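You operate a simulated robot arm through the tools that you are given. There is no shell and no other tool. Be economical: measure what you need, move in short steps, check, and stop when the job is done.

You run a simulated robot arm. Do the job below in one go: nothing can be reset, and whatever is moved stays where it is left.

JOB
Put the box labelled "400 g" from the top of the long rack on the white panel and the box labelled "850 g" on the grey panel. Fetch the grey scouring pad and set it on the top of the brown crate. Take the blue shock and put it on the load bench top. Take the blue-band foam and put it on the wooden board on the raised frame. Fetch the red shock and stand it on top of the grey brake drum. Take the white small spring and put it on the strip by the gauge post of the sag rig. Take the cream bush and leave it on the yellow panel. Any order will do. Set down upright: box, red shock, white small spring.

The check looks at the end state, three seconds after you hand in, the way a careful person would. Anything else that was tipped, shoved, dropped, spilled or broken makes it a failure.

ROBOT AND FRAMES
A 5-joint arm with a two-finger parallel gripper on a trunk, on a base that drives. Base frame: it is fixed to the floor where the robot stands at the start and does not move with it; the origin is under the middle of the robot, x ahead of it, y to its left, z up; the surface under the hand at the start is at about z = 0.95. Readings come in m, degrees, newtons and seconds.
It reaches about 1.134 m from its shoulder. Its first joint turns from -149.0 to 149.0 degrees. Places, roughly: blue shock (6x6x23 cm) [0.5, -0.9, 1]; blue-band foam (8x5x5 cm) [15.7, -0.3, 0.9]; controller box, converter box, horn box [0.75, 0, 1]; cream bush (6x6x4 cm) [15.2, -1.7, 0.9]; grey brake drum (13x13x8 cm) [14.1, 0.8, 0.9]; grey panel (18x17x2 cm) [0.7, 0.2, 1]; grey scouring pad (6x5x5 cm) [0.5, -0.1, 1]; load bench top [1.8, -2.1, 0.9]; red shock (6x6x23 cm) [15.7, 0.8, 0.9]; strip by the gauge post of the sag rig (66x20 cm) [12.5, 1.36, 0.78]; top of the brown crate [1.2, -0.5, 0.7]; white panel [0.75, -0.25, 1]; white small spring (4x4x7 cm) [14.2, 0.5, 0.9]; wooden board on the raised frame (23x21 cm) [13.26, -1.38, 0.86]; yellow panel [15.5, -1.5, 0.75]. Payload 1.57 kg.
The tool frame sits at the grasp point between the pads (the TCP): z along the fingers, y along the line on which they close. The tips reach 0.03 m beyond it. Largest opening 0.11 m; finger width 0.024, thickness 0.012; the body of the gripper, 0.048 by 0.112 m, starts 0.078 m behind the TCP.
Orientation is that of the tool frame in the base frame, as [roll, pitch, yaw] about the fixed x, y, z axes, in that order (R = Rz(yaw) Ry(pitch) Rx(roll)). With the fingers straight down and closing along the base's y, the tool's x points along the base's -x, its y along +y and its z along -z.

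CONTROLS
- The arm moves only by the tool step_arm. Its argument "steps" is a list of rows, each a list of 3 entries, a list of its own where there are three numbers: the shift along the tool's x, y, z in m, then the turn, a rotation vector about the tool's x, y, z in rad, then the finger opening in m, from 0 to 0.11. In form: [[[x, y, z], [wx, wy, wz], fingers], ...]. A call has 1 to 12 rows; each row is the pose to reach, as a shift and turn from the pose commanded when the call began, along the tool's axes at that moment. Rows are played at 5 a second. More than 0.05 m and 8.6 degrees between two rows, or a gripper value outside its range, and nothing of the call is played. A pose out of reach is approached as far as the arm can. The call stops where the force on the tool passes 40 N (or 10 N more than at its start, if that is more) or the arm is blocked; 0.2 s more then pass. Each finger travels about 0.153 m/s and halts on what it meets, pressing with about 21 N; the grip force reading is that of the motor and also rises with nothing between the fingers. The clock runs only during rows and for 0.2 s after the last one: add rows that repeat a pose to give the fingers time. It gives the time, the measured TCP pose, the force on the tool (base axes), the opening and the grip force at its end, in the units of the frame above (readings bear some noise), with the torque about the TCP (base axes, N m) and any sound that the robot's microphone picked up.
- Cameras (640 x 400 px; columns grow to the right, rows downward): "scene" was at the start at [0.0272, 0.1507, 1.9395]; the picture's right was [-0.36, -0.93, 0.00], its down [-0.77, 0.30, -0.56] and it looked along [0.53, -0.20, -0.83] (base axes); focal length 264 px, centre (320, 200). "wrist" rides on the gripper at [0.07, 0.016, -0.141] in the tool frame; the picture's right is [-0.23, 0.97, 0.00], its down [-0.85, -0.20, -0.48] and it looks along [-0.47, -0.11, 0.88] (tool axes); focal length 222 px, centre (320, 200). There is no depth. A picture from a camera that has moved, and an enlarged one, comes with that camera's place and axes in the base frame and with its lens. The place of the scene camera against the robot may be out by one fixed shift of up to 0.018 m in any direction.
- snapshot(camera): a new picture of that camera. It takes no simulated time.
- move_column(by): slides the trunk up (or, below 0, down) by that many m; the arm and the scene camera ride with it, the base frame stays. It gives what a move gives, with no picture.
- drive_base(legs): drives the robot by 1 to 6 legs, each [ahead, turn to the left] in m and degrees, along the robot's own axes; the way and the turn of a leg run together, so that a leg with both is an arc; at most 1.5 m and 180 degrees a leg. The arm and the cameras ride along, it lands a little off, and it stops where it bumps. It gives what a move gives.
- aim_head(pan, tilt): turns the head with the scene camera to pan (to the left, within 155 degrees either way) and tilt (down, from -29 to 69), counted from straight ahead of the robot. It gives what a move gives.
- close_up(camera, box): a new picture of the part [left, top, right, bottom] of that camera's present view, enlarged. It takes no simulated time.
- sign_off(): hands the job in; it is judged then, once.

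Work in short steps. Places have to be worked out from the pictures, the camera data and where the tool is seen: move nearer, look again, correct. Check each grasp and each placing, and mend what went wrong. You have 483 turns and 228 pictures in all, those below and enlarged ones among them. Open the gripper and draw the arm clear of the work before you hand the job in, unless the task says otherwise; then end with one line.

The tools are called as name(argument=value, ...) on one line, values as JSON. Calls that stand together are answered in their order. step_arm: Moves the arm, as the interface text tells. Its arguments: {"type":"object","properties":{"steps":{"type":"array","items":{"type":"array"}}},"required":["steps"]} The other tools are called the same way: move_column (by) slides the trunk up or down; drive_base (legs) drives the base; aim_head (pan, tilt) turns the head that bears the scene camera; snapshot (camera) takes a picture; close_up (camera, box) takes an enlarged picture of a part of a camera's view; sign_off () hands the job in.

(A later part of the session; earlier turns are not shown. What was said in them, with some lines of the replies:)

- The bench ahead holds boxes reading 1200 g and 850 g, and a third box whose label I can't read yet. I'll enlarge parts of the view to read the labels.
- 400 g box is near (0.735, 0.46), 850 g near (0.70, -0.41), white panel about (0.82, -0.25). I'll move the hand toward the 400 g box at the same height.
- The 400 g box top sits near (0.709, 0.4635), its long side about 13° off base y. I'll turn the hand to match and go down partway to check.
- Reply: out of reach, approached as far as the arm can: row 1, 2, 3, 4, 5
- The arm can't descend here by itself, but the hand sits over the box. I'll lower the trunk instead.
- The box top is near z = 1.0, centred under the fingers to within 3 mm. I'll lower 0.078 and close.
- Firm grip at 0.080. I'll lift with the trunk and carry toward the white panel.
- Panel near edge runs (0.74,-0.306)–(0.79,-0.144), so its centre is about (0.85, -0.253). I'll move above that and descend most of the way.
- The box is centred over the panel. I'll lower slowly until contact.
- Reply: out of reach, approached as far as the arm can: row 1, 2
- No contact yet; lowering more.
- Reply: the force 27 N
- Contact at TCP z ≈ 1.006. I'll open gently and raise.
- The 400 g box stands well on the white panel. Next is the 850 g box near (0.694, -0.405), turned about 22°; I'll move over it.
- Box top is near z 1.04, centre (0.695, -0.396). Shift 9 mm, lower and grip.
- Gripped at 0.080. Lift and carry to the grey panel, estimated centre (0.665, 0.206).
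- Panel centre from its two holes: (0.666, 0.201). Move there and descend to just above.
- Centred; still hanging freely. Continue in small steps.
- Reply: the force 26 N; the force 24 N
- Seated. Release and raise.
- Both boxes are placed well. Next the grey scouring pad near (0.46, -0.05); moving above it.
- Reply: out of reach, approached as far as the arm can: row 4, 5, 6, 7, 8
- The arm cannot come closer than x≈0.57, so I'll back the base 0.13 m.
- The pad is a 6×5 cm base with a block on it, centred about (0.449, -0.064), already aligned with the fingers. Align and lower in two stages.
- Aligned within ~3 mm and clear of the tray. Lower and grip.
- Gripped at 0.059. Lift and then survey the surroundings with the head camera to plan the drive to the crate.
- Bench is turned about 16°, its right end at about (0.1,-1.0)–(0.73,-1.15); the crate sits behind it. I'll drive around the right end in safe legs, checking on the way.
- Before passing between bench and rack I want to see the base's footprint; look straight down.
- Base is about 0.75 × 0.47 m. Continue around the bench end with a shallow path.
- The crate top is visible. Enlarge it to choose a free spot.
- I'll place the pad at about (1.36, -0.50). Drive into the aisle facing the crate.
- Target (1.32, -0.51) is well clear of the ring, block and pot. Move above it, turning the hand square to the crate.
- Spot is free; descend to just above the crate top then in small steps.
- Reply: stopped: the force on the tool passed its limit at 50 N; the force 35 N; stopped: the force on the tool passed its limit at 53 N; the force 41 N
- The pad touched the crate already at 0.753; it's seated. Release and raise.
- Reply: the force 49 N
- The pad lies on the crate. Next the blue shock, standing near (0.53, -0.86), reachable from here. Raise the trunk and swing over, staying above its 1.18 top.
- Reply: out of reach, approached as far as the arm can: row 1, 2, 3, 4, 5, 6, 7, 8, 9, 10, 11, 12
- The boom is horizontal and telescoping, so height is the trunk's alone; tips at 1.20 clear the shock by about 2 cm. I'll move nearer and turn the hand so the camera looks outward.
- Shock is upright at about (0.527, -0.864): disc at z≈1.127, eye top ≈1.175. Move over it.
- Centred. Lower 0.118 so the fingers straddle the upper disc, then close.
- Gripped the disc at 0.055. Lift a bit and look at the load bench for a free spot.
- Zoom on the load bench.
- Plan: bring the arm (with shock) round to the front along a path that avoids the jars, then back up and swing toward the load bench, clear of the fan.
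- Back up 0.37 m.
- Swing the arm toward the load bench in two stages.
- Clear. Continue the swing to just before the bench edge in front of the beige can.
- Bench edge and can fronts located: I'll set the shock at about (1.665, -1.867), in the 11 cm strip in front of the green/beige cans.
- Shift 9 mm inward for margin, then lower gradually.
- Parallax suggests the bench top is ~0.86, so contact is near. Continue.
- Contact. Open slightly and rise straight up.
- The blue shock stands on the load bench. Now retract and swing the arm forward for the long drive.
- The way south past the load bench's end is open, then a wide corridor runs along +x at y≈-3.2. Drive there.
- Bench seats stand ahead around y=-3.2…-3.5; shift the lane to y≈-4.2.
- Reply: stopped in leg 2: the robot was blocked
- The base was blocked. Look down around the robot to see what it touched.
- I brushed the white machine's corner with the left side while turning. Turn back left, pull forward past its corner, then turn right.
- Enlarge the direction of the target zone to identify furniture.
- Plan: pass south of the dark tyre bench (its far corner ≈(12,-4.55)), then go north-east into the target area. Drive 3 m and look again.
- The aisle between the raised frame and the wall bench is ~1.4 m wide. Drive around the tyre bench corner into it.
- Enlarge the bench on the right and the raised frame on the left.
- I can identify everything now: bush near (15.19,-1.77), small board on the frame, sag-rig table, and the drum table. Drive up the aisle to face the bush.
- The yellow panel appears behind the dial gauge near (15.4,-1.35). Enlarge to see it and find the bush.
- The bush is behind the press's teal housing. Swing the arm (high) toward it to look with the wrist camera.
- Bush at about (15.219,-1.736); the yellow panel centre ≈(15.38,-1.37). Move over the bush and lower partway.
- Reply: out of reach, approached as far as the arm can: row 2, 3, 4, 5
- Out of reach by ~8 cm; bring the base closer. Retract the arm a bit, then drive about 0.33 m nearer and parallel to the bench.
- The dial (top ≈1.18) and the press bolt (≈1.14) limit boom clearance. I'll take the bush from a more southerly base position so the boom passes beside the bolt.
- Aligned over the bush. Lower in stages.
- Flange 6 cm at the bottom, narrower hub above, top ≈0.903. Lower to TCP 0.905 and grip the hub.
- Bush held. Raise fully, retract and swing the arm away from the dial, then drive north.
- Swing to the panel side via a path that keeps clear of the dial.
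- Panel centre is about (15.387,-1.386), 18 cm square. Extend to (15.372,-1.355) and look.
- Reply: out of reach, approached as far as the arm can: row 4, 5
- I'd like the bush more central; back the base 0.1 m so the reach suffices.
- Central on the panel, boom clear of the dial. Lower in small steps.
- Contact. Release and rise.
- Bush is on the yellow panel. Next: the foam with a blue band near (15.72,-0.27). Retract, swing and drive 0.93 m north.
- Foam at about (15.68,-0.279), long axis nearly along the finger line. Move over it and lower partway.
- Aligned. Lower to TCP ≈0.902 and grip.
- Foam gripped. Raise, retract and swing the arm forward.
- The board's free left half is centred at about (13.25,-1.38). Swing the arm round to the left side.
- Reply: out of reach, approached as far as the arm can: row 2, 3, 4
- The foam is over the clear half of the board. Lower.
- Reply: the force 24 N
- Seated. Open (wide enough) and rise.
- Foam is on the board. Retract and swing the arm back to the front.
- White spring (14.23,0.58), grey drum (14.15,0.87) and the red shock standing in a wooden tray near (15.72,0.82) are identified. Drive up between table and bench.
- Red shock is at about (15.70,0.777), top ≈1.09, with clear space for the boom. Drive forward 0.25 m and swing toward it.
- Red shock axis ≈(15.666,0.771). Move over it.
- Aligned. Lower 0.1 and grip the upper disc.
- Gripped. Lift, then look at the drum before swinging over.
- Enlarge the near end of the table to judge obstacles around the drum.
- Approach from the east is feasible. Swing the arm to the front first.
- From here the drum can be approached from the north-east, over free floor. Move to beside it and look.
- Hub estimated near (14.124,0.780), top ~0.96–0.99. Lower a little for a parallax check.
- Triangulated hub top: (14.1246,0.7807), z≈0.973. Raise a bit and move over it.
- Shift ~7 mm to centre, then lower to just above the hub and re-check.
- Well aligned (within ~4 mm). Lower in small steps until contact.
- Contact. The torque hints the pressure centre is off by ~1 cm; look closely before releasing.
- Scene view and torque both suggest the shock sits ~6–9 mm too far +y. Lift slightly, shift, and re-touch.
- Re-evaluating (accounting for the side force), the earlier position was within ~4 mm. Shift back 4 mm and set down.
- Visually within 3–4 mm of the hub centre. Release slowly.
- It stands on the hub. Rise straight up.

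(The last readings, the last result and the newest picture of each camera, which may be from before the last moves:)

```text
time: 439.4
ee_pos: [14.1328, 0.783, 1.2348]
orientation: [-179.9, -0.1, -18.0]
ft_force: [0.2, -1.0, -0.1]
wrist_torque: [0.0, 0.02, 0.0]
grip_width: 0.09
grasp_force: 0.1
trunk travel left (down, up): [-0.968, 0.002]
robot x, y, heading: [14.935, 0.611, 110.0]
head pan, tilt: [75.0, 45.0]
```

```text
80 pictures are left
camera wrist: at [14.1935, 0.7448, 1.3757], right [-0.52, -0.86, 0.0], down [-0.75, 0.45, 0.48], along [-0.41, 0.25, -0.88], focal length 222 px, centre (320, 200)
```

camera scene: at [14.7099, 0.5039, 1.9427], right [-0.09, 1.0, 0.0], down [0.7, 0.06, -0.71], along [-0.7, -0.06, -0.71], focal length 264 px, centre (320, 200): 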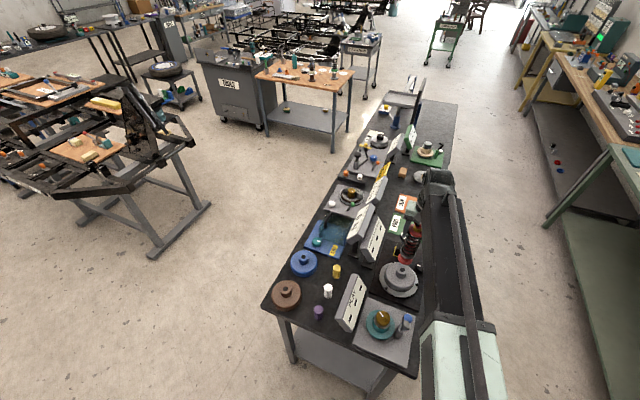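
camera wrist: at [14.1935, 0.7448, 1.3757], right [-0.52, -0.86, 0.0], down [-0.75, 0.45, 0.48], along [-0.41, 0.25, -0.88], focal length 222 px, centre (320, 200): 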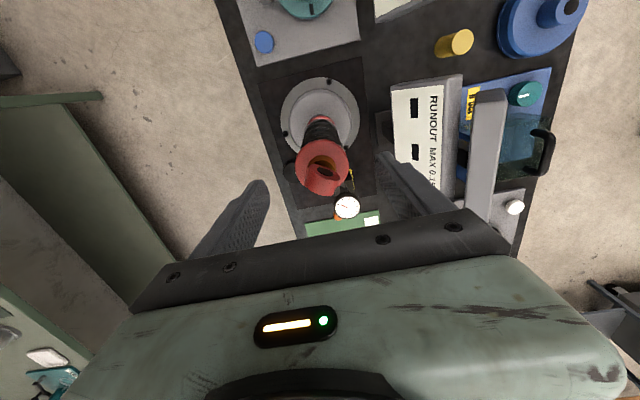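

The tips barely clear the shock's eye, so I'll withdraw along the tool's x so the shock passes between the fingers.

step_arm(steps=[[[0, 0, 0], [0, 0, 0], 0.11], [[0.04, 0, 0], [0, 0, 0], 0.11], [[0.08, 0, 0], [0, 0, 0], 0.11], [[0.12, 0, 0], [0, 0, 0], 0.11], [[0.16, 0, 0], [0, 0, 0], 0.11], [[0.2, 0, 0], [0, 0, 0], 0.11], [[0.2, 0, 0], [0, 0, 0], 0.11]])

snapshot(camera="wrist")

close_up(camera="scene", box=[260, 200, 460, 380])

```text
time: 441.1
ee_pos: [14.3232, 0.72, 1.2343]
orientation: [180.0, -0.2, -18.0]
ft_force: [-0.1, 0.6, -0.4]
wrist_torque: [-0.01, -0.04, -0.02]
grip_width: 0.1102
grasp_force: 0.0
trunk travel left (down, up): [-0.968, 0.002]
robot x, y, heading: [14.932, 0.61, 109.8]
head pan, tilt: [75.0, 45.0]
```

```text
79 pictures are left
camera wrist: at [14.3831, 0.6826, 1.3757], right [-0.52, -0.86, 0.0], down [-0.75, 0.45, 0.48], along [-0.41, 0.25, -0.88], focal length 222 px, centre (320, 200)
```

wrist: 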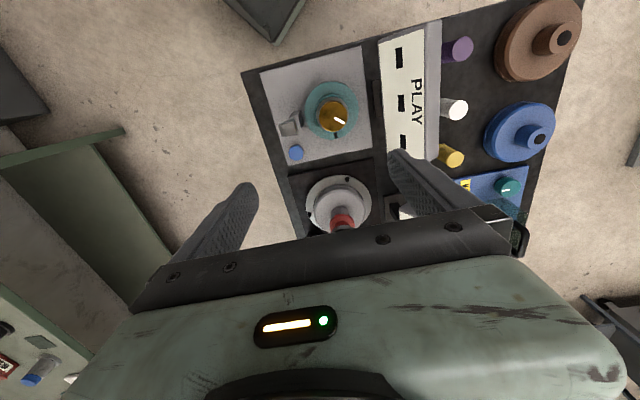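

```text
2.22 times, centred on (360, 290) of scene
camera zoom: at [14.7107, 0.5035, 1.9678], right [-0.09, 1.0, 0.0], down [0.7, 0.06, -0.71], along [-0.7, -0.06, -0.71], focal length 588 px, centre (231, 0)
```

zoom: 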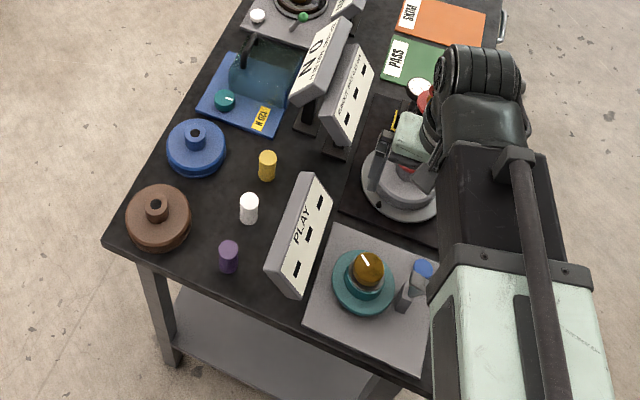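

White spring is at about (14.204,0.489), with its neighbours ~0.09 m either side and the PLAY sign behind. Move over it while turning the hand 90° so the camera is on the far side of the sign.

step_arm(steps=[[[-0.0035, 0.0214, 0], [0, 0, 0.131], 0.09], [[-0.007, 0.0428, 0], [0, 0, 0.262], 0.08], [[-0.0105, 0.0641, 0], [0, 0, 0.393], 0.07], [[-0.014, 0.0855, 0], [0, 0, 0.524], 0.07], [[-0.0175, 0.1069, 0], [0, 0, 0.655], 0.07], [[-0.021, 0.1283, 0], [0, 0, 0.786], 0.07], [[-0.0245, 0.1496, 0], [0, 0, 0.917], 0.07], [[-0.028, 0.171, 0], [0, 0, 1.048], 0.07], [[-0.0315, 0.1924, 0], [0, 0, 1.179], 0.07], [[-0.035, 0.2138, 0], [0, 0, 1.31], 0.07], [[-0.0385, 0.2351, 0], [0, 0, 1.441], 0.07], [[-0.042, 0.2565, 0], [0, 0, 1.571], 0.07]])

snapshot(camera="wrist")

```text
time: 443.6
ee_pos: [14.2059, 0.4889, 1.2349]
orientation: [-179.8, 0.1, -108.1]
ft_force: [-0.1, -0.5, -0.2]
wrist_torque: [0.0, 0.02, 0.0]
grip_width: 0.0703
grasp_force: 0.1
trunk travel left (down, up): [-0.968, 0.002]
robot x, y, heading: [14.9322, 0.6131, 110.1]
head pan, tilt: [75.0, 45.0]
```

```text
77 pictures are left
camera wrist: at [14.1663, 0.4269, 1.3754], right [-0.85, 0.52, 0.0], down [0.45, 0.75, 0.48], along [0.25, 0.41, -0.88], focal length 222 px, centre (320, 200)
```

wrist: 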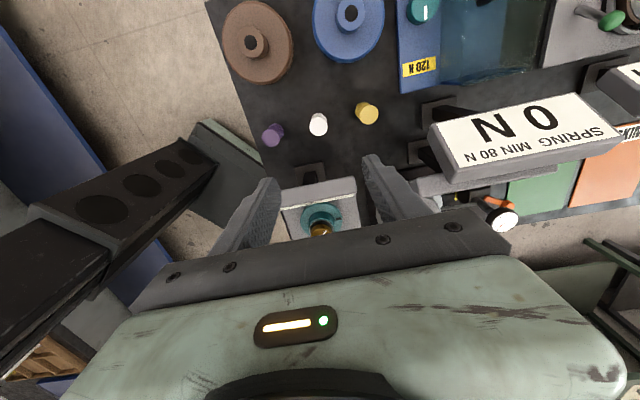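

Aligned over the white spring. Lower in stages.

move_column(by=-0.2)

snapshot(camera="wrist")

```text
time: 445.8
ee_pos: [14.2053, 0.4904, 1.0344]
orientation: [-179.9, 0.1, -108.0]
ft_force: [0.5, -0.1, -0.1]
wrist_torque: [0.02, -0.02, -0.02]
grip_width: 0.0699
grasp_force: 0.0
trunk travel left (down, up): [-0.768, 0.202]
robot x, y, heading: [14.9312, 0.6103, 109.8]
head pan, tilt: [75.0, 45.0]
```

```text
76 pictures are left
camera wrist: at [14.1668, 0.4275, 1.1756], right [-0.86, 0.52, 0.0], down [0.45, 0.75, 0.48], along [0.25, 0.41, -0.88], focal length 222 px, centre (320, 200)
```

wrist: 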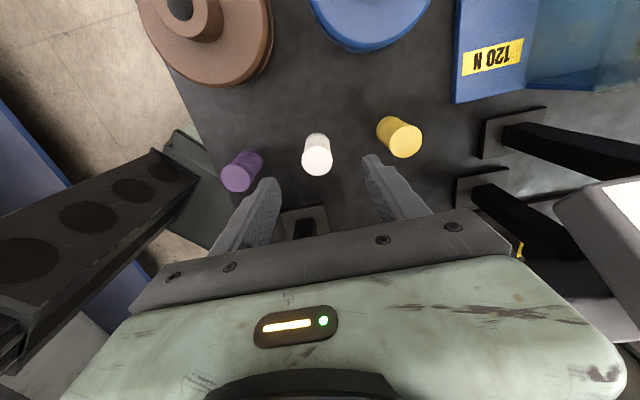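

step_arm(steps=[[[-0.0017, -0.0052, 0], [0, 0, 0], 0.07], [[-0.0017, -0.0052, 0], [0, 0, 0], 0.07]])

move_column(by=-0.12)

snapshot(camera="wrist")

```text
time: 446.4
ee_pos: [14.2104, 0.4897, 1.0348]
orientation: [-179.9, 0.2, -108.0]
ft_force: [0.5, 0.2, -0.3]
wrist_torque: [0.03, -0.01, 0.0]
grip_width: 0.0701
grasp_force: 0.0
trunk travel left (down, up): [-0.768, 0.202]
robot x, y, heading: [14.9333, 0.6122, 110.0]
head pan, tilt: [75.0, 45.0]
```

```text
time: 447.9
ee_pos: [14.2096, 0.489, 0.9148]
orientation: [-179.8, 0.1, -108.0]
ft_force: [-0.8, -0.2, 0.3]
wrist_torque: [0.01, 0.0, -0.03]
grip_width: 0.07
grasp_force: 0.0
trunk travel left (down, up): [-0.648, 0.322]
robot x, y, heading: [14.9339, 0.6118, 110.2]
head pan, tilt: [75.0, 45.0]
```

```text
75 pictures are left
camera wrist: at [14.1721, 0.4274, 1.0556], right [-0.86, 0.52, 0.0], down [0.45, 0.75, 0.48], along [0.25, 0.41, -0.88], focal length 222 px, centre (320, 200)
```

wrist: 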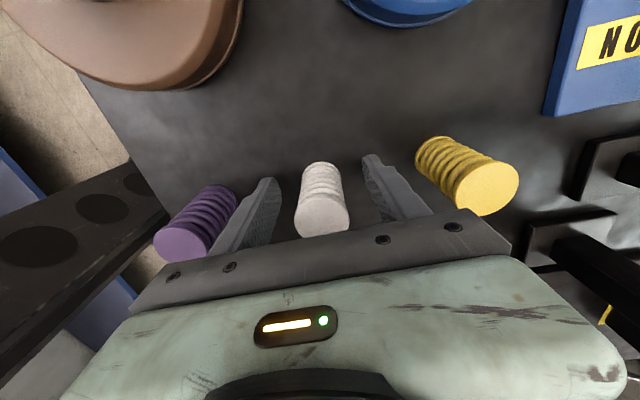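

move_column(by=-0.012)

step_arm(steps=[[[0, 0, 0], [0, 0, 0], 0.055], [[0, 0, 0], [0, 0, 0], 0.045], [[0, 0, 0], [0, 0, 0], 0.035], [[0, 0, 0], [0, 0, 0], 0.03], [[0, 0, 0], [0, 0, 0], 0.03]])

snapshot(camera="wrist")

```text
time: 448.4
ee_pos: [14.2112, 0.4892, 0.911]
orientation: [180.0, -0.1, -108.0]
ft_force: [4.0, 1.4, 24.0]
wrist_torque: [0.34, 0.22, -0.09]
grip_width: 0.0662
grasp_force: 0.1
trunk travel left (down, up): [-0.641, 0.329]
robot x, y, heading: [14.9345, 0.6107, 110.2]
head pan, tilt: [75.0, 45.0]
stopped: the force on the tool passed its limit at 57 N (the readings are from after the stop); the commanded pose is now the measured one
```

```text
time: 449.6
ee_pos: [14.2122, 0.4879, 0.91]
orientation: [179.9, 0.0, -108.1]
ft_force: [-0.6, -3.6, 38.4]
wrist_torque: [0.14, -0.46, -0.09]
grip_width: 0.0443
grasp_force: 7.9
trunk travel left (down, up): [-0.641, 0.329]
robot x, y, heading: [14.9325, 0.61, 110.0]
head pan, tilt: [75.0, 45.0]
```

```text
74 pictures are left
camera wrist: at [14.1738, 0.4269, 1.0512], right [-0.86, 0.52, 0.0], down [0.46, 0.75, 0.48], along [0.25, 0.41, -0.88], focal length 222 px, centre (320, 200)
```

wrist: 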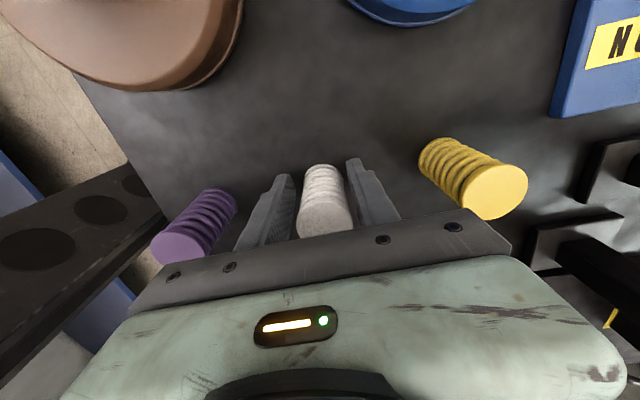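

The fingertips met the table (top ≈0.881). Raise 1 cm, then close.

move_column(by=0.013)

step_arm(steps=[[[0, 0, 0], [0, 0, 0], 0.035], [[0, 0, 0], [0, 0, 0], 0.025], [[0, 0, 0], [0, 0, 0], 0.025], [[0, 0, 0], [0, 0, 0], 0.025]])

snapshot(camera="wrist")

```text
time: 450.2
ee_pos: [14.2089, 0.4886, 0.9212]
orientation: [-179.9, 0.0, -108.0]
ft_force: [-0.7, -0.1, -0.6]
wrist_torque: [0.0, 0.03, 0.02]
grip_width: 0.033
grasp_force: 21.1
trunk travel left (down, up): [-0.654, 0.316]
robot x, y, heading: [14.9354, 0.6104, 110.2]
head pan, tilt: [75.0, 45.0]
```

```text
time: 451.2
ee_pos: [14.2101, 0.489, 0.921]
orientation: [-179.9, -0.1, -108.0]
ft_force: [0.3, 0.2, 0.8]
wrist_torque: [-0.04, 0.0, -0.01]
grip_width: 0.033
grasp_force: 21.6
trunk travel left (down, up): [-0.654, 0.316]
robot x, y, heading: [14.9328, 0.608, 110.1]
head pan, tilt: [75.0, 45.0]
```

```text
73 pictures are left
camera wrist: at [14.1716, 0.427, 1.0622], right [-0.86, 0.52, 0.0], down [0.45, 0.75, 0.48], along [0.25, 0.41, -0.88], focal length 222 px, centre (320, 200)
```

wrist: 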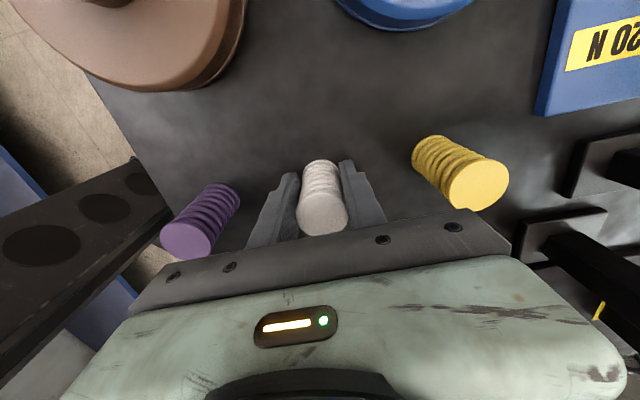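

Gripped. Lift fully and survey toward the sag rig in the west.

move_column(by=0.314)

snapshot(camera="wrist")

aim_head(pan=75, tilt=22)

snapshot(camera="scene")

```text
time: 454.3
ee_pos: [14.2093, 0.4905, 1.2342]
orientation: [-179.9, -0.1, -108.0]
ft_force: [-0.1, 0.2, -0.9]
wrist_torque: [0.0, 0.01, 0.01]
grip_width: 0.0329
grasp_force: 21.1
trunk travel left (down, up): [-0.968, 0.002]
robot x, y, heading: [14.9329, 0.6108, 109.8]
head pan, tilt: [75.0, 45.0]
```

```text
72 pictures are left
camera wrist: at [14.1715, 0.427, 1.3761], right [-0.86, 0.52, 0.0], down [0.45, 0.75, 0.48], along [0.25, 0.41, -0.88], focal length 222 px, centre (320, 200)
```

wrist: 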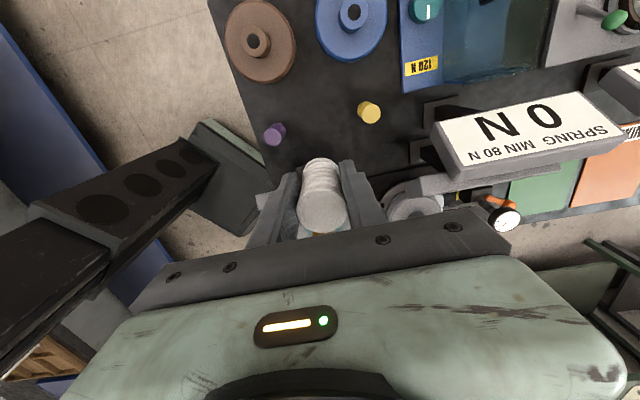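

```text
time: 455.1
ee_pos: [14.2096, 0.4897, 1.2351]
orientation: [-179.9, -0.1, -108.0]
ft_force: [0.6, -0.5, -1.0]
wrist_torque: [-0.04, 0.0, 0.01]
grip_width: 0.0328
grasp_force: 21.4
trunk travel left (down, up): [-0.968, 0.002]
robot x, y, heading: [14.933, 0.6108, 110.3]
head pan, tilt: [75.0, 22.0]
```

```text
71 pictures are left
camera scene: at [14.6995, 0.5023, 2.0037], right [-0.09, 1.0, 0.0], down [0.37, 0.03, -0.93], along [-0.92, -0.08, -0.38], focal length 264 px, centre (320, 200)
```

scene: 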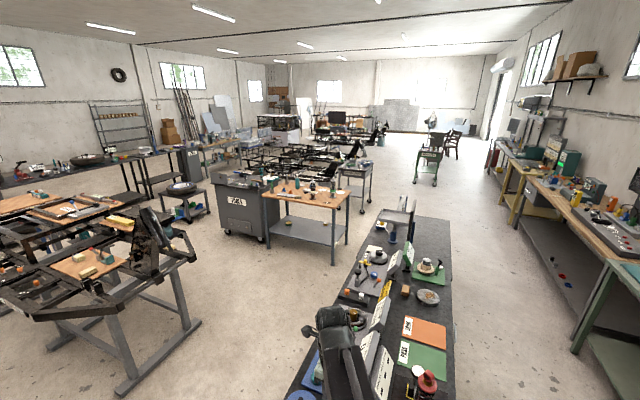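

close_up(camera="scene", box=[330, 170, 490, 290])

```text
3.33 times, centred on (410, 230) of scene
camera zoom: at [14.6995, 0.5023, 2.0037], right [-0.09, 1.0, 0.0], down [0.37, 0.03, -0.93], along [-0.92, -0.08, -0.38], focal length 882 px, centre (20, 100)
```

zoom: 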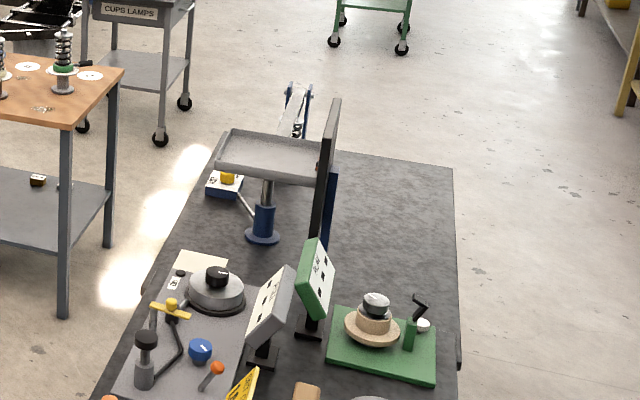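

The free strip is north of the gauge board; I'll go there through the north aisle. First swing the arm, keeping well away from the red shock (top ≈1.20).

step_arm(steps=[[[-0.0209, -0.0405, 0], [0, 0, 0], 0.025], [[-0.0417, -0.0811, 0], [0, 0, 0], 0.025], [[-0.0626, -0.1216, 0], [0, 0, 0], 0.025], [[-0.1048, -0.1082, 0], [0, 0, 0], 0.025], [[-0.147, -0.0948, 0], [0, 0, 0], 0.025], [[-0.1892, -0.0814, 0], [0, 0, 0], 0.025], [[-0.2314, -0.068, 0], [0, 0, 0], 0.025], [[-0.2736, -0.0545, 0], [0, 0, 0], 0.025], [[-0.3158, -0.0411, 0], [0, 0, 0], 0.025], [[-0.358, -0.0277, 0], [0, 0, 0], 0.025]])

step_arm(steps=[[[-0.0422, -0.009, 0], [0, 0, 0], 0.025], [[-0.0844, -0.018, 0], [0, 0, 0], 0.025], [[-0.1266, -0.027, 0], [0, 0, 0], 0.025], [[-0.1688, -0.036, 0], [0, 0, 0], 0.025], [[-0.211, -0.045, 0], [0, 0, 0], 0.025]])

aim_head(pan=20, tilt=40)

snapshot(camera="scene")

```text
time: 457.4
ee_pos: [14.3466, 0.8223, 1.2341]
orientation: [-179.9, -0.1, -108.0]
ft_force: [0.3, 0.2, -0.9]
wrist_torque: [-0.02, 0.0, 0.0]
grip_width: 0.0331
grasp_force: 20.7
trunk travel left (down, up): [-0.968, 0.002]
robot x, y, heading: [14.9325, 0.6114, 109.8]
head pan, tilt: [75.0, 22.0]
```

```text
time: 458.6
ee_pos: [14.4561, 1.007, 1.2348]
orientation: [-179.8, -0.1, -108.0]
ft_force: [0.0, -0.2, -0.2]
wrist_torque: [-0.01, 0.01, 0.0]
grip_width: 0.0333
grasp_force: 21.2
trunk travel left (down, up): [-0.968, 0.002]
robot x, y, heading: [14.9308, 0.6112, 109.9]
head pan, tilt: [75.0, 22.0]
```

```text
time: 459.8
ee_pos: [14.454, 1.0067, 1.2353]
orientation: [-179.9, -0.1, -108.0]
ft_force: [-0.4, -0.3, -1.1]
wrist_torque: [-0.02, 0.03, -0.02]
grip_width: 0.0329
grasp_force: 21.0
trunk travel left (down, up): [-0.968, 0.002]
robot x, y, heading: [14.9322, 0.6127, 110.1]
head pan, tilt: [20.0, 40.0]
```

```text
69 pictures are left
camera scene: at [14.7372, 0.5757, 1.9757], right [0.77, 0.64, 0.0], down [0.41, -0.49, -0.77], along [-0.49, 0.59, -0.64], focal length 264 px, centre (320, 200)
```

scene: 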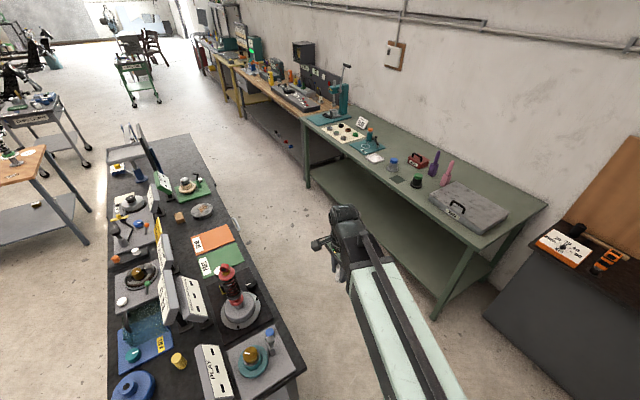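

Aisle is clear. Drive in: forward, then turn west along it.

drive_base(legs=[[0, -12.7], [0.64, 0], [0, 64.7]])

aim_head(pan=30, tilt=35)

snapshot(camera="scene")

```text
time: 467.0
ee_pos: [14.2498, 1.1101, 1.2351]
orientation: [-180.0, -0.1, -56.0]
ft_force: [0.8, 0.2, -0.1]
wrist_torque: [-0.01, 0.08, -0.02]
grip_width: 0.0328
grasp_force: 21.1
trunk travel left (down, up): [-0.968, 0.002]
robot x, y, heading: [14.8558, 1.246, 161.3]
head pan, tilt: [20.0, 40.0]
```

```text
time: 467.7
ee_pos: [14.2472, 1.1086, 1.2359]
orientation: [-179.8, 0.0, -55.9]
ft_force: [-0.1, 0.0, -0.7]
wrist_torque: [-0.02, 0.0, 0.04]
grip_width: 0.0332
grasp_force: 21.1
trunk travel left (down, up): [-0.968, 0.002]
robot x, y, heading: [14.8508, 1.2455, 161.7]
head pan, tilt: [30.0, 35.0]
```

```text
68 pictures are left
camera scene: at [14.7605, 1.0518, 1.9833], right [-0.2, 0.98, 0.0], down [0.56, 0.12, -0.82], along [-0.8, -0.17, -0.57], focal length 264 px, centre (320, 200)
```

scene: 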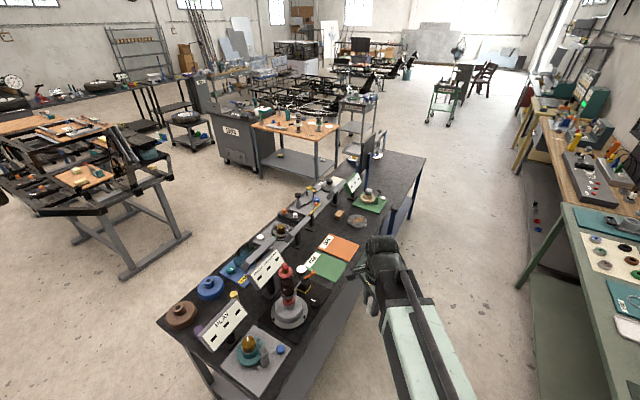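

drive_base(legs=[[1.5, 0], [0.5, 0]])

aim_head(pan=75, tilt=50)

snapshot(camera="scene")

snapshot(camera="wrist")

```text
time: 477.7
ee_pos: [12.3346, 1.7267, 1.2348]
orientation: [-179.9, -0.1, -55.5]
ft_force: [-1.0, -0.5, 0.0]
wrist_torque: [-0.01, -0.03, 0.01]
grip_width: 0.0331
grasp_force: 21.1
trunk travel left (down, up): [-0.968, 0.002]
robot x, y, heading: [12.9402, 1.8696, 162.8]
head pan, tilt: [30.0, 35.0]
```

```text
time: 478.8
ee_pos: [12.3359, 1.7254, 1.2356]
orientation: [-179.9, -0.1, -55.5]
ft_force: [-0.2, -0.6, -0.7]
wrist_torque: [-0.03, 0.0, -0.03]
grip_width: 0.0327
grasp_force: 20.9
trunk travel left (down, up): [-0.968, 0.002]
robot x, y, heading: [12.9396, 1.8681, 162.4]
head pan, tilt: [75.0, 50.0]
```

```text
67 pictures are left
camera scene: at [12.8944, 1.6279, 1.9615], right [-0.84, 0.54, 0.0], down [0.41, 0.65, -0.64], along [-0.35, -0.54, -0.77], focal length 264 px, centre (320, 200)
```

scene: 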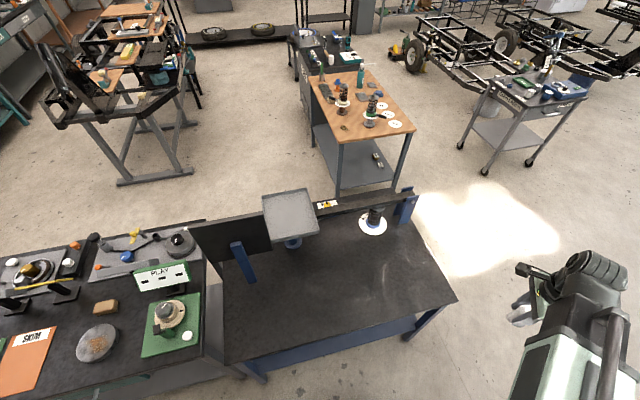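

```text
66 pictures are left
camera wrist: at [12.3604, 1.6588, 1.3762], right [-0.93, -0.37, 0.0], down [-0.32, 0.82, 0.48], along [-0.17, 0.45, -0.88], focal length 222 px, centre (320, 200)
```

wrist: 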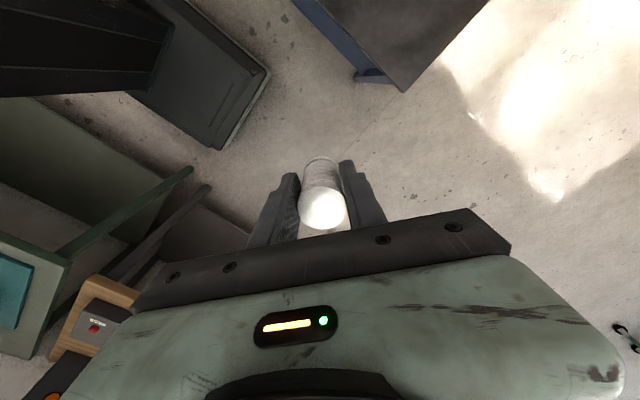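

The empty table top north of the gauge post is the strip; its centre (12.5,1.36) is free. Move above it.

step_arm(steps=[[[0.0438, 0.0079, 0], [0, 0, 0], 0.025], [[0.0876, 0.0159, 0], [0, 0, 0], 0.025], [[0.1313, 0.0238, 0], [0, 0, 0], 0.025], [[0.1751, 0.0318, 0], [0, 0, 0], 0.025], [[0.2189, 0.0397, 0], [0, 0, 0], 0.025], [[0.2627, 0.0477, 0], [0, 0, 0], 0.025], [[0.3064, 0.0556, 0], [0, 0, 0], 0.025], [[0.3502, 0.0636, 0], [0, 0, 0], 0.025], [[0.394, 0.0715, 0], [0, 0, 0], 0.025], [[0.394, 0.0715, 0], [0, 0, 0], 0.025]])

move_column(by=-0.3)

snapshot(camera="wrist")

snapshot(camera="scene")

```text
time: 481.0
ee_pos: [12.5014, 1.3601, 1.2348]
orientation: [180.0, -0.1, -55.3]
ft_force: [-0.2, -0.1, -0.5]
wrist_torque: [-0.02, 0.02, 0.01]
grip_width: 0.0329
grasp_force: 21.1
trunk travel left (down, up): [-0.968, 0.002]
robot x, y, heading: [12.9443, 1.8672, 162.5]
head pan, tilt: [75.0, 50.0]
```

```text
time: 484.0
ee_pos: [12.5, 1.3586, 0.9365]
orientation: [-179.9, -0.1, -55.4]
ft_force: [-0.8, -0.4, -1.1]
wrist_torque: [0.06, 0.03, -0.01]
grip_width: 0.0328
grasp_force: 21.3
trunk travel left (down, up): [-0.668, 0.302]
robot x, y, heading: [12.9399, 1.8671, 162.5]
head pan, tilt: [75.0, 50.0]
```

```text
65 pictures are left
camera wrist: at [12.5253, 1.2924, 1.0762], right [-0.93, -0.37, 0.0], down [-0.32, 0.82, 0.48], along [-0.17, 0.45, -0.88], focal length 222 px, centre (320, 200)
```

wrist: 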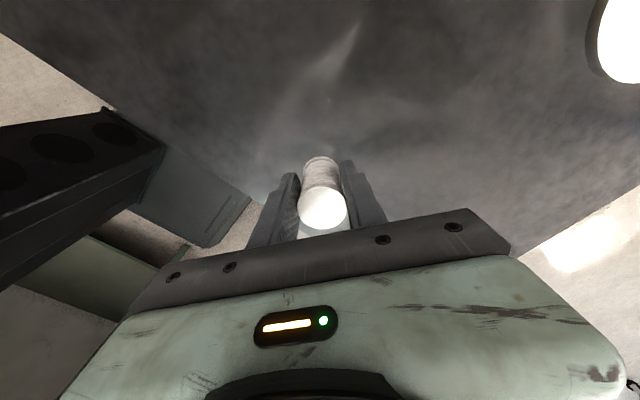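

```text
64 pictures are left
camera scene: at [12.8947, 1.6278, 1.6615], right [-0.84, 0.54, 0.0], down [0.41, 0.65, -0.64], along [-0.35, -0.54, -0.77], focal length 264 px, centre (320, 200)
```

scene: 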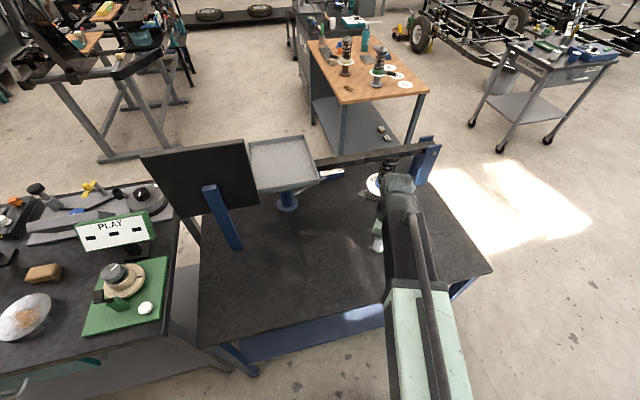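

Spot clear. Lower toward the table.

move_column(by=-0.09)

move_column(by=-0.01)

close_up(camera="wrist", box=[260, 120, 380, 195])

```text
time: 485.3
ee_pos: [12.5009, 1.36, 0.846]
orientation: [-179.9, 0.0, -55.4]
ft_force: [0.1, 0.6, -0.3]
wrist_torque: [-0.01, 0.0, 0.02]
grip_width: 0.0326
grasp_force: 21.0
trunk travel left (down, up): [-0.578, 0.392]
robot x, y, heading: [12.9392, 1.872, 162.4]
head pan, tilt: [75.0, 50.0]
```

```text
time: 485.9
ee_pos: [12.5008, 1.361, 0.8345]
orientation: [-179.9, -0.1, -55.4]
ft_force: [0.1, -0.9, -1.0]
wrist_torque: [-0.02, 0.0, -0.02]
grip_width: 0.0327
grasp_force: 21.4
trunk travel left (down, up): [-0.568, 0.402]
robot x, y, heading: [12.9384, 1.8702, 162.4]
head pan, tilt: [75.0, 50.0]
```

```text
5.33 times, centred on (320, 158) of wrist
camera zoom: at [12.5254, 1.2924, 0.9762], right [-0.93, -0.37, 0.0], down [-0.32, 0.82, 0.48], along [-0.17, 0.45, -0.88], focal length 1185 px, centre (320, 427)
```

zoom: 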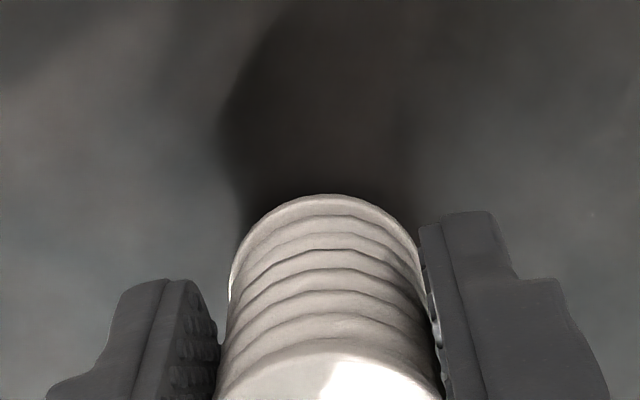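

move_column(by=-0.006)

move_column(by=-0.004)

```text
time: 486.4
ee_pos: [12.5009, 1.3596, 0.8304]
orientation: [-180.0, -0.1, -55.4]
ft_force: [-1.9, -2.7, 12.9]
wrist_torque: [-0.01, 0.13, -0.01]
grip_width: 0.0332
grasp_force: 20.7
trunk travel left (down, up): [-0.562, 0.408]
robot x, y, heading: [12.9408, 1.8672, 162.6]
head pan, tilt: [75.0, 50.0]
```

```text
time: 486.9
ee_pos: [12.5007, 1.3612, 0.8258]
orientation: [-180.0, 0.0, -55.5]
ft_force: [-1.7, 1.9, 10.4]
wrist_torque: [0.06, 0.09, -0.02]
grip_width: 0.033
grasp_force: 20.5
trunk travel left (down, up): [-0.558, 0.412]
robot x, y, heading: [12.9395, 1.8674, 162.5]
head pan, tilt: [75.0, 50.0]
```

Contact made. Release slowly and rise.

step_arm(steps=[[[0, 0, 0], [0, 0, 0], 0.036], [[0, 0, 0], [0, 0, 0], 0.04], [[0, 0, 0], [0, 0, 0], 0.046], [[0, 0, 0], [0, 0, 0], 0.055], [[0, 0, 0], [0, 0, 0], 0.07], [[0, 0, 0], [0, 0, 0], 0.08], [[0, 0, 0], [0, 0, 0], 0.08]])

move_column(by=0.2)

snapshot(camera="wrist")

snapshot(camera="scene")

```text
time: 488.6
ee_pos: [12.5006, 1.3598, 0.8256]
orientation: [-179.9, 0.0, -55.3]
ft_force: [-0.7, 0.4, -1.1]
wrist_torque: [0.0, 0.02, 0.02]
grip_width: 0.08
grasp_force: 0.0
trunk travel left (down, up): [-0.558, 0.412]
robot x, y, heading: [12.9382, 1.8677, 162.5]
head pan, tilt: [75.0, 50.0]
```

```text
time: 490.7
ee_pos: [12.5003, 1.3593, 1.025]
orientation: [-179.9, -0.1, -55.4]
ft_force: [-0.4, 0.0, -0.6]
wrist_torque: [0.0, 0.0, -0.03]
grip_width: 0.0802
grasp_force: 0.1
trunk travel left (down, up): [-0.758, 0.212]
robot x, y, heading: [12.9404, 1.8673, 162.3]
head pan, tilt: [75.0, 50.0]
```

```text
62 pictures are left
camera wrist: at [12.5253, 1.2923, 1.1662], right [-0.93, -0.37, 0.0], down [-0.32, 0.82, 0.48], along [-0.17, 0.45, -0.88], focal length 222 px, centre (320, 200)
```

wrist: 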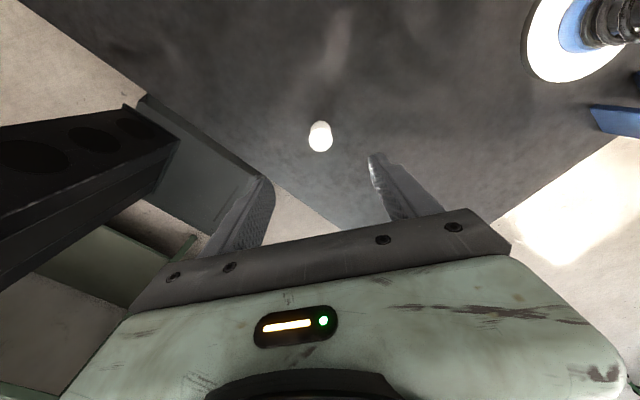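

```text
61 pictures are left
camera scene: at [12.8947, 1.6278, 1.7515], right [-0.84, 0.54, 0.0], down [0.41, 0.65, -0.64], along [-0.35, -0.54, -0.77], focal length 264 px, centre (320, 200)
```

scene: 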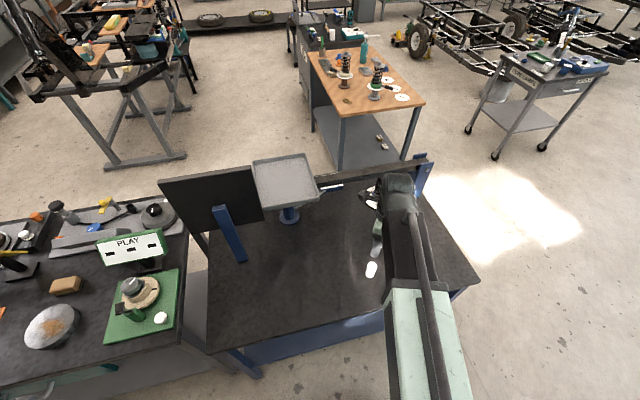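

close_up(camera="scene", box=[320, 230, 420, 300])

close_up(camera="wrist", box=[270, 100, 370, 165])

```text
5.71 times, centred on (370, 265) of scene
camera zoom: at [12.8947, 1.6278, 1.7515], right [-0.84, 0.54, 0.0], down [0.41, 0.65, -0.64], along [-0.35, -0.54, -0.77], focal length 1511 px, centre (34, -171)
```

zoom: 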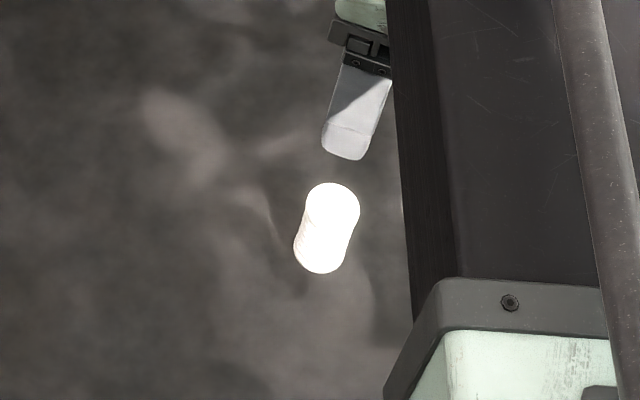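

```text
6.15 times, centred on (320, 132) of wrist
camera zoom: at [12.5253, 1.2923, 1.1662], right [-0.93, -0.37, 0.0], down [-0.32, 0.82, 0.48], along [-0.17, 0.45, -0.88], focal length 1367 px, centre (320, 615)
```

zoom: 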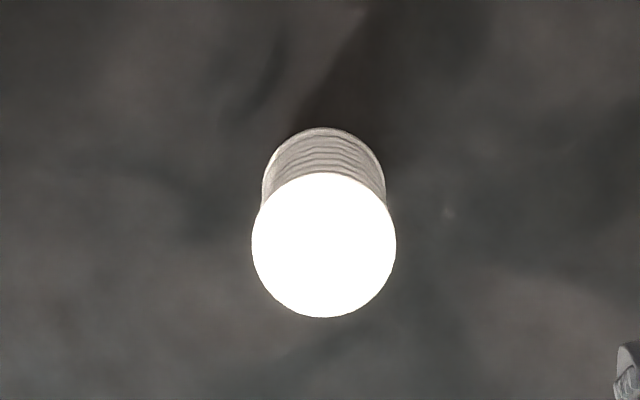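

The spring stands upright on the strip. Raise and draw the arm clear, then hand in.

move_column(by=0.2)

step_arm(steps=[[[-0.0438, -0.0079, 0], [0, 0, 0], 0.1], [[-0.0876, -0.0159, 0], [0, 0, 0], 0.1], [[-0.1313, -0.0238, 0], [0, 0, 0], 0.1], [[-0.1751, -0.0318, 0], [0, 0, 0], 0.1], [[-0.2189, -0.0397, 0], [0, 0, 0], 0.1], [[-0.2627, -0.0477, 0], [0, 0, 0], 0.1], [[-0.3064, -0.0556, 0], [0, 0, 0], 0.1], [[-0.3502, -0.0636, 0], [0, 0, 0], 0.1], [[-0.394, -0.0715, 0], [0, 0, 0], 0.1]])

aim_head(pan=140, tilt=30)

snapshot(camera="scene")

```text
time: 492.9
ee_pos: [12.5001, 1.359, 1.225]
orientation: [-179.9, 0.0, -55.4]
ft_force: [0.0, -0.3, -0.4]
wrist_torque: [-0.05, 0.03, 0.01]
grip_width: 0.0799
grasp_force: 0.1
trunk travel left (down, up): [-0.958, 0.012]
robot x, y, heading: [12.9379, 1.8693, 162.5]
head pan, tilt: [75.0, 50.0]
```

```text
time: 494.9
ee_pos: [12.3345, 1.7262, 1.2245]
orientation: [-179.8, -0.2, -55.3]
ft_force: [1.0, -0.1, -0.6]
wrist_torque: [-0.02, 0.03, 0.02]
grip_width: 0.0999
grasp_force: 0.0
trunk travel left (down, up): [-0.958, 0.012]
robot x, y, heading: [12.9407, 1.8662, 162.5]
head pan, tilt: [75.0, 50.0]
```

```text
time: 496.2
ee_pos: [12.3348, 1.7253, 1.2243]
orientation: [-179.9, -0.1, -55.3]
ft_force: [0.4, -0.1, -0.3]
wrist_torque: [0.02, 0.01, -0.04]
grip_width: 0.1001
grasp_force: 0.1
trunk travel left (down, up): [-0.958, 0.012]
robot x, y, heading: [12.9428, 1.8676, 162.3]
head pan, tilt: [140.0, 30.0]
```

```text
58 pictures are left
camera scene: at [12.9845, 1.6166, 1.981], right [-0.84, -0.54, 0.0], down [-0.27, 0.42, -0.87], along [0.47, -0.73, -0.5], focal length 264 px, centre (320, 200)
```

scene: 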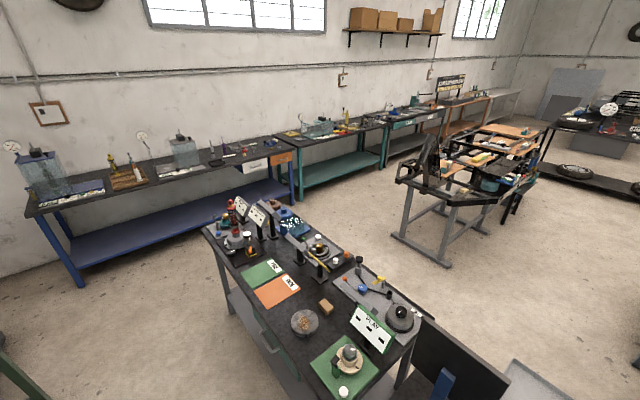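

Everything I can see is in its place: the red shock still stands on the drum and nothing nearby has been disturbed. The arm is clear, so I'm handing in.

sign_off()

```text
The job is handed in.
```

I placed all eight items at their targets, each checked in the pictures after release, and handed the job in; on the way the base brushed the corner of a white machine near (4.2, -2.9), and nothing on it looked disturbed afterwards.
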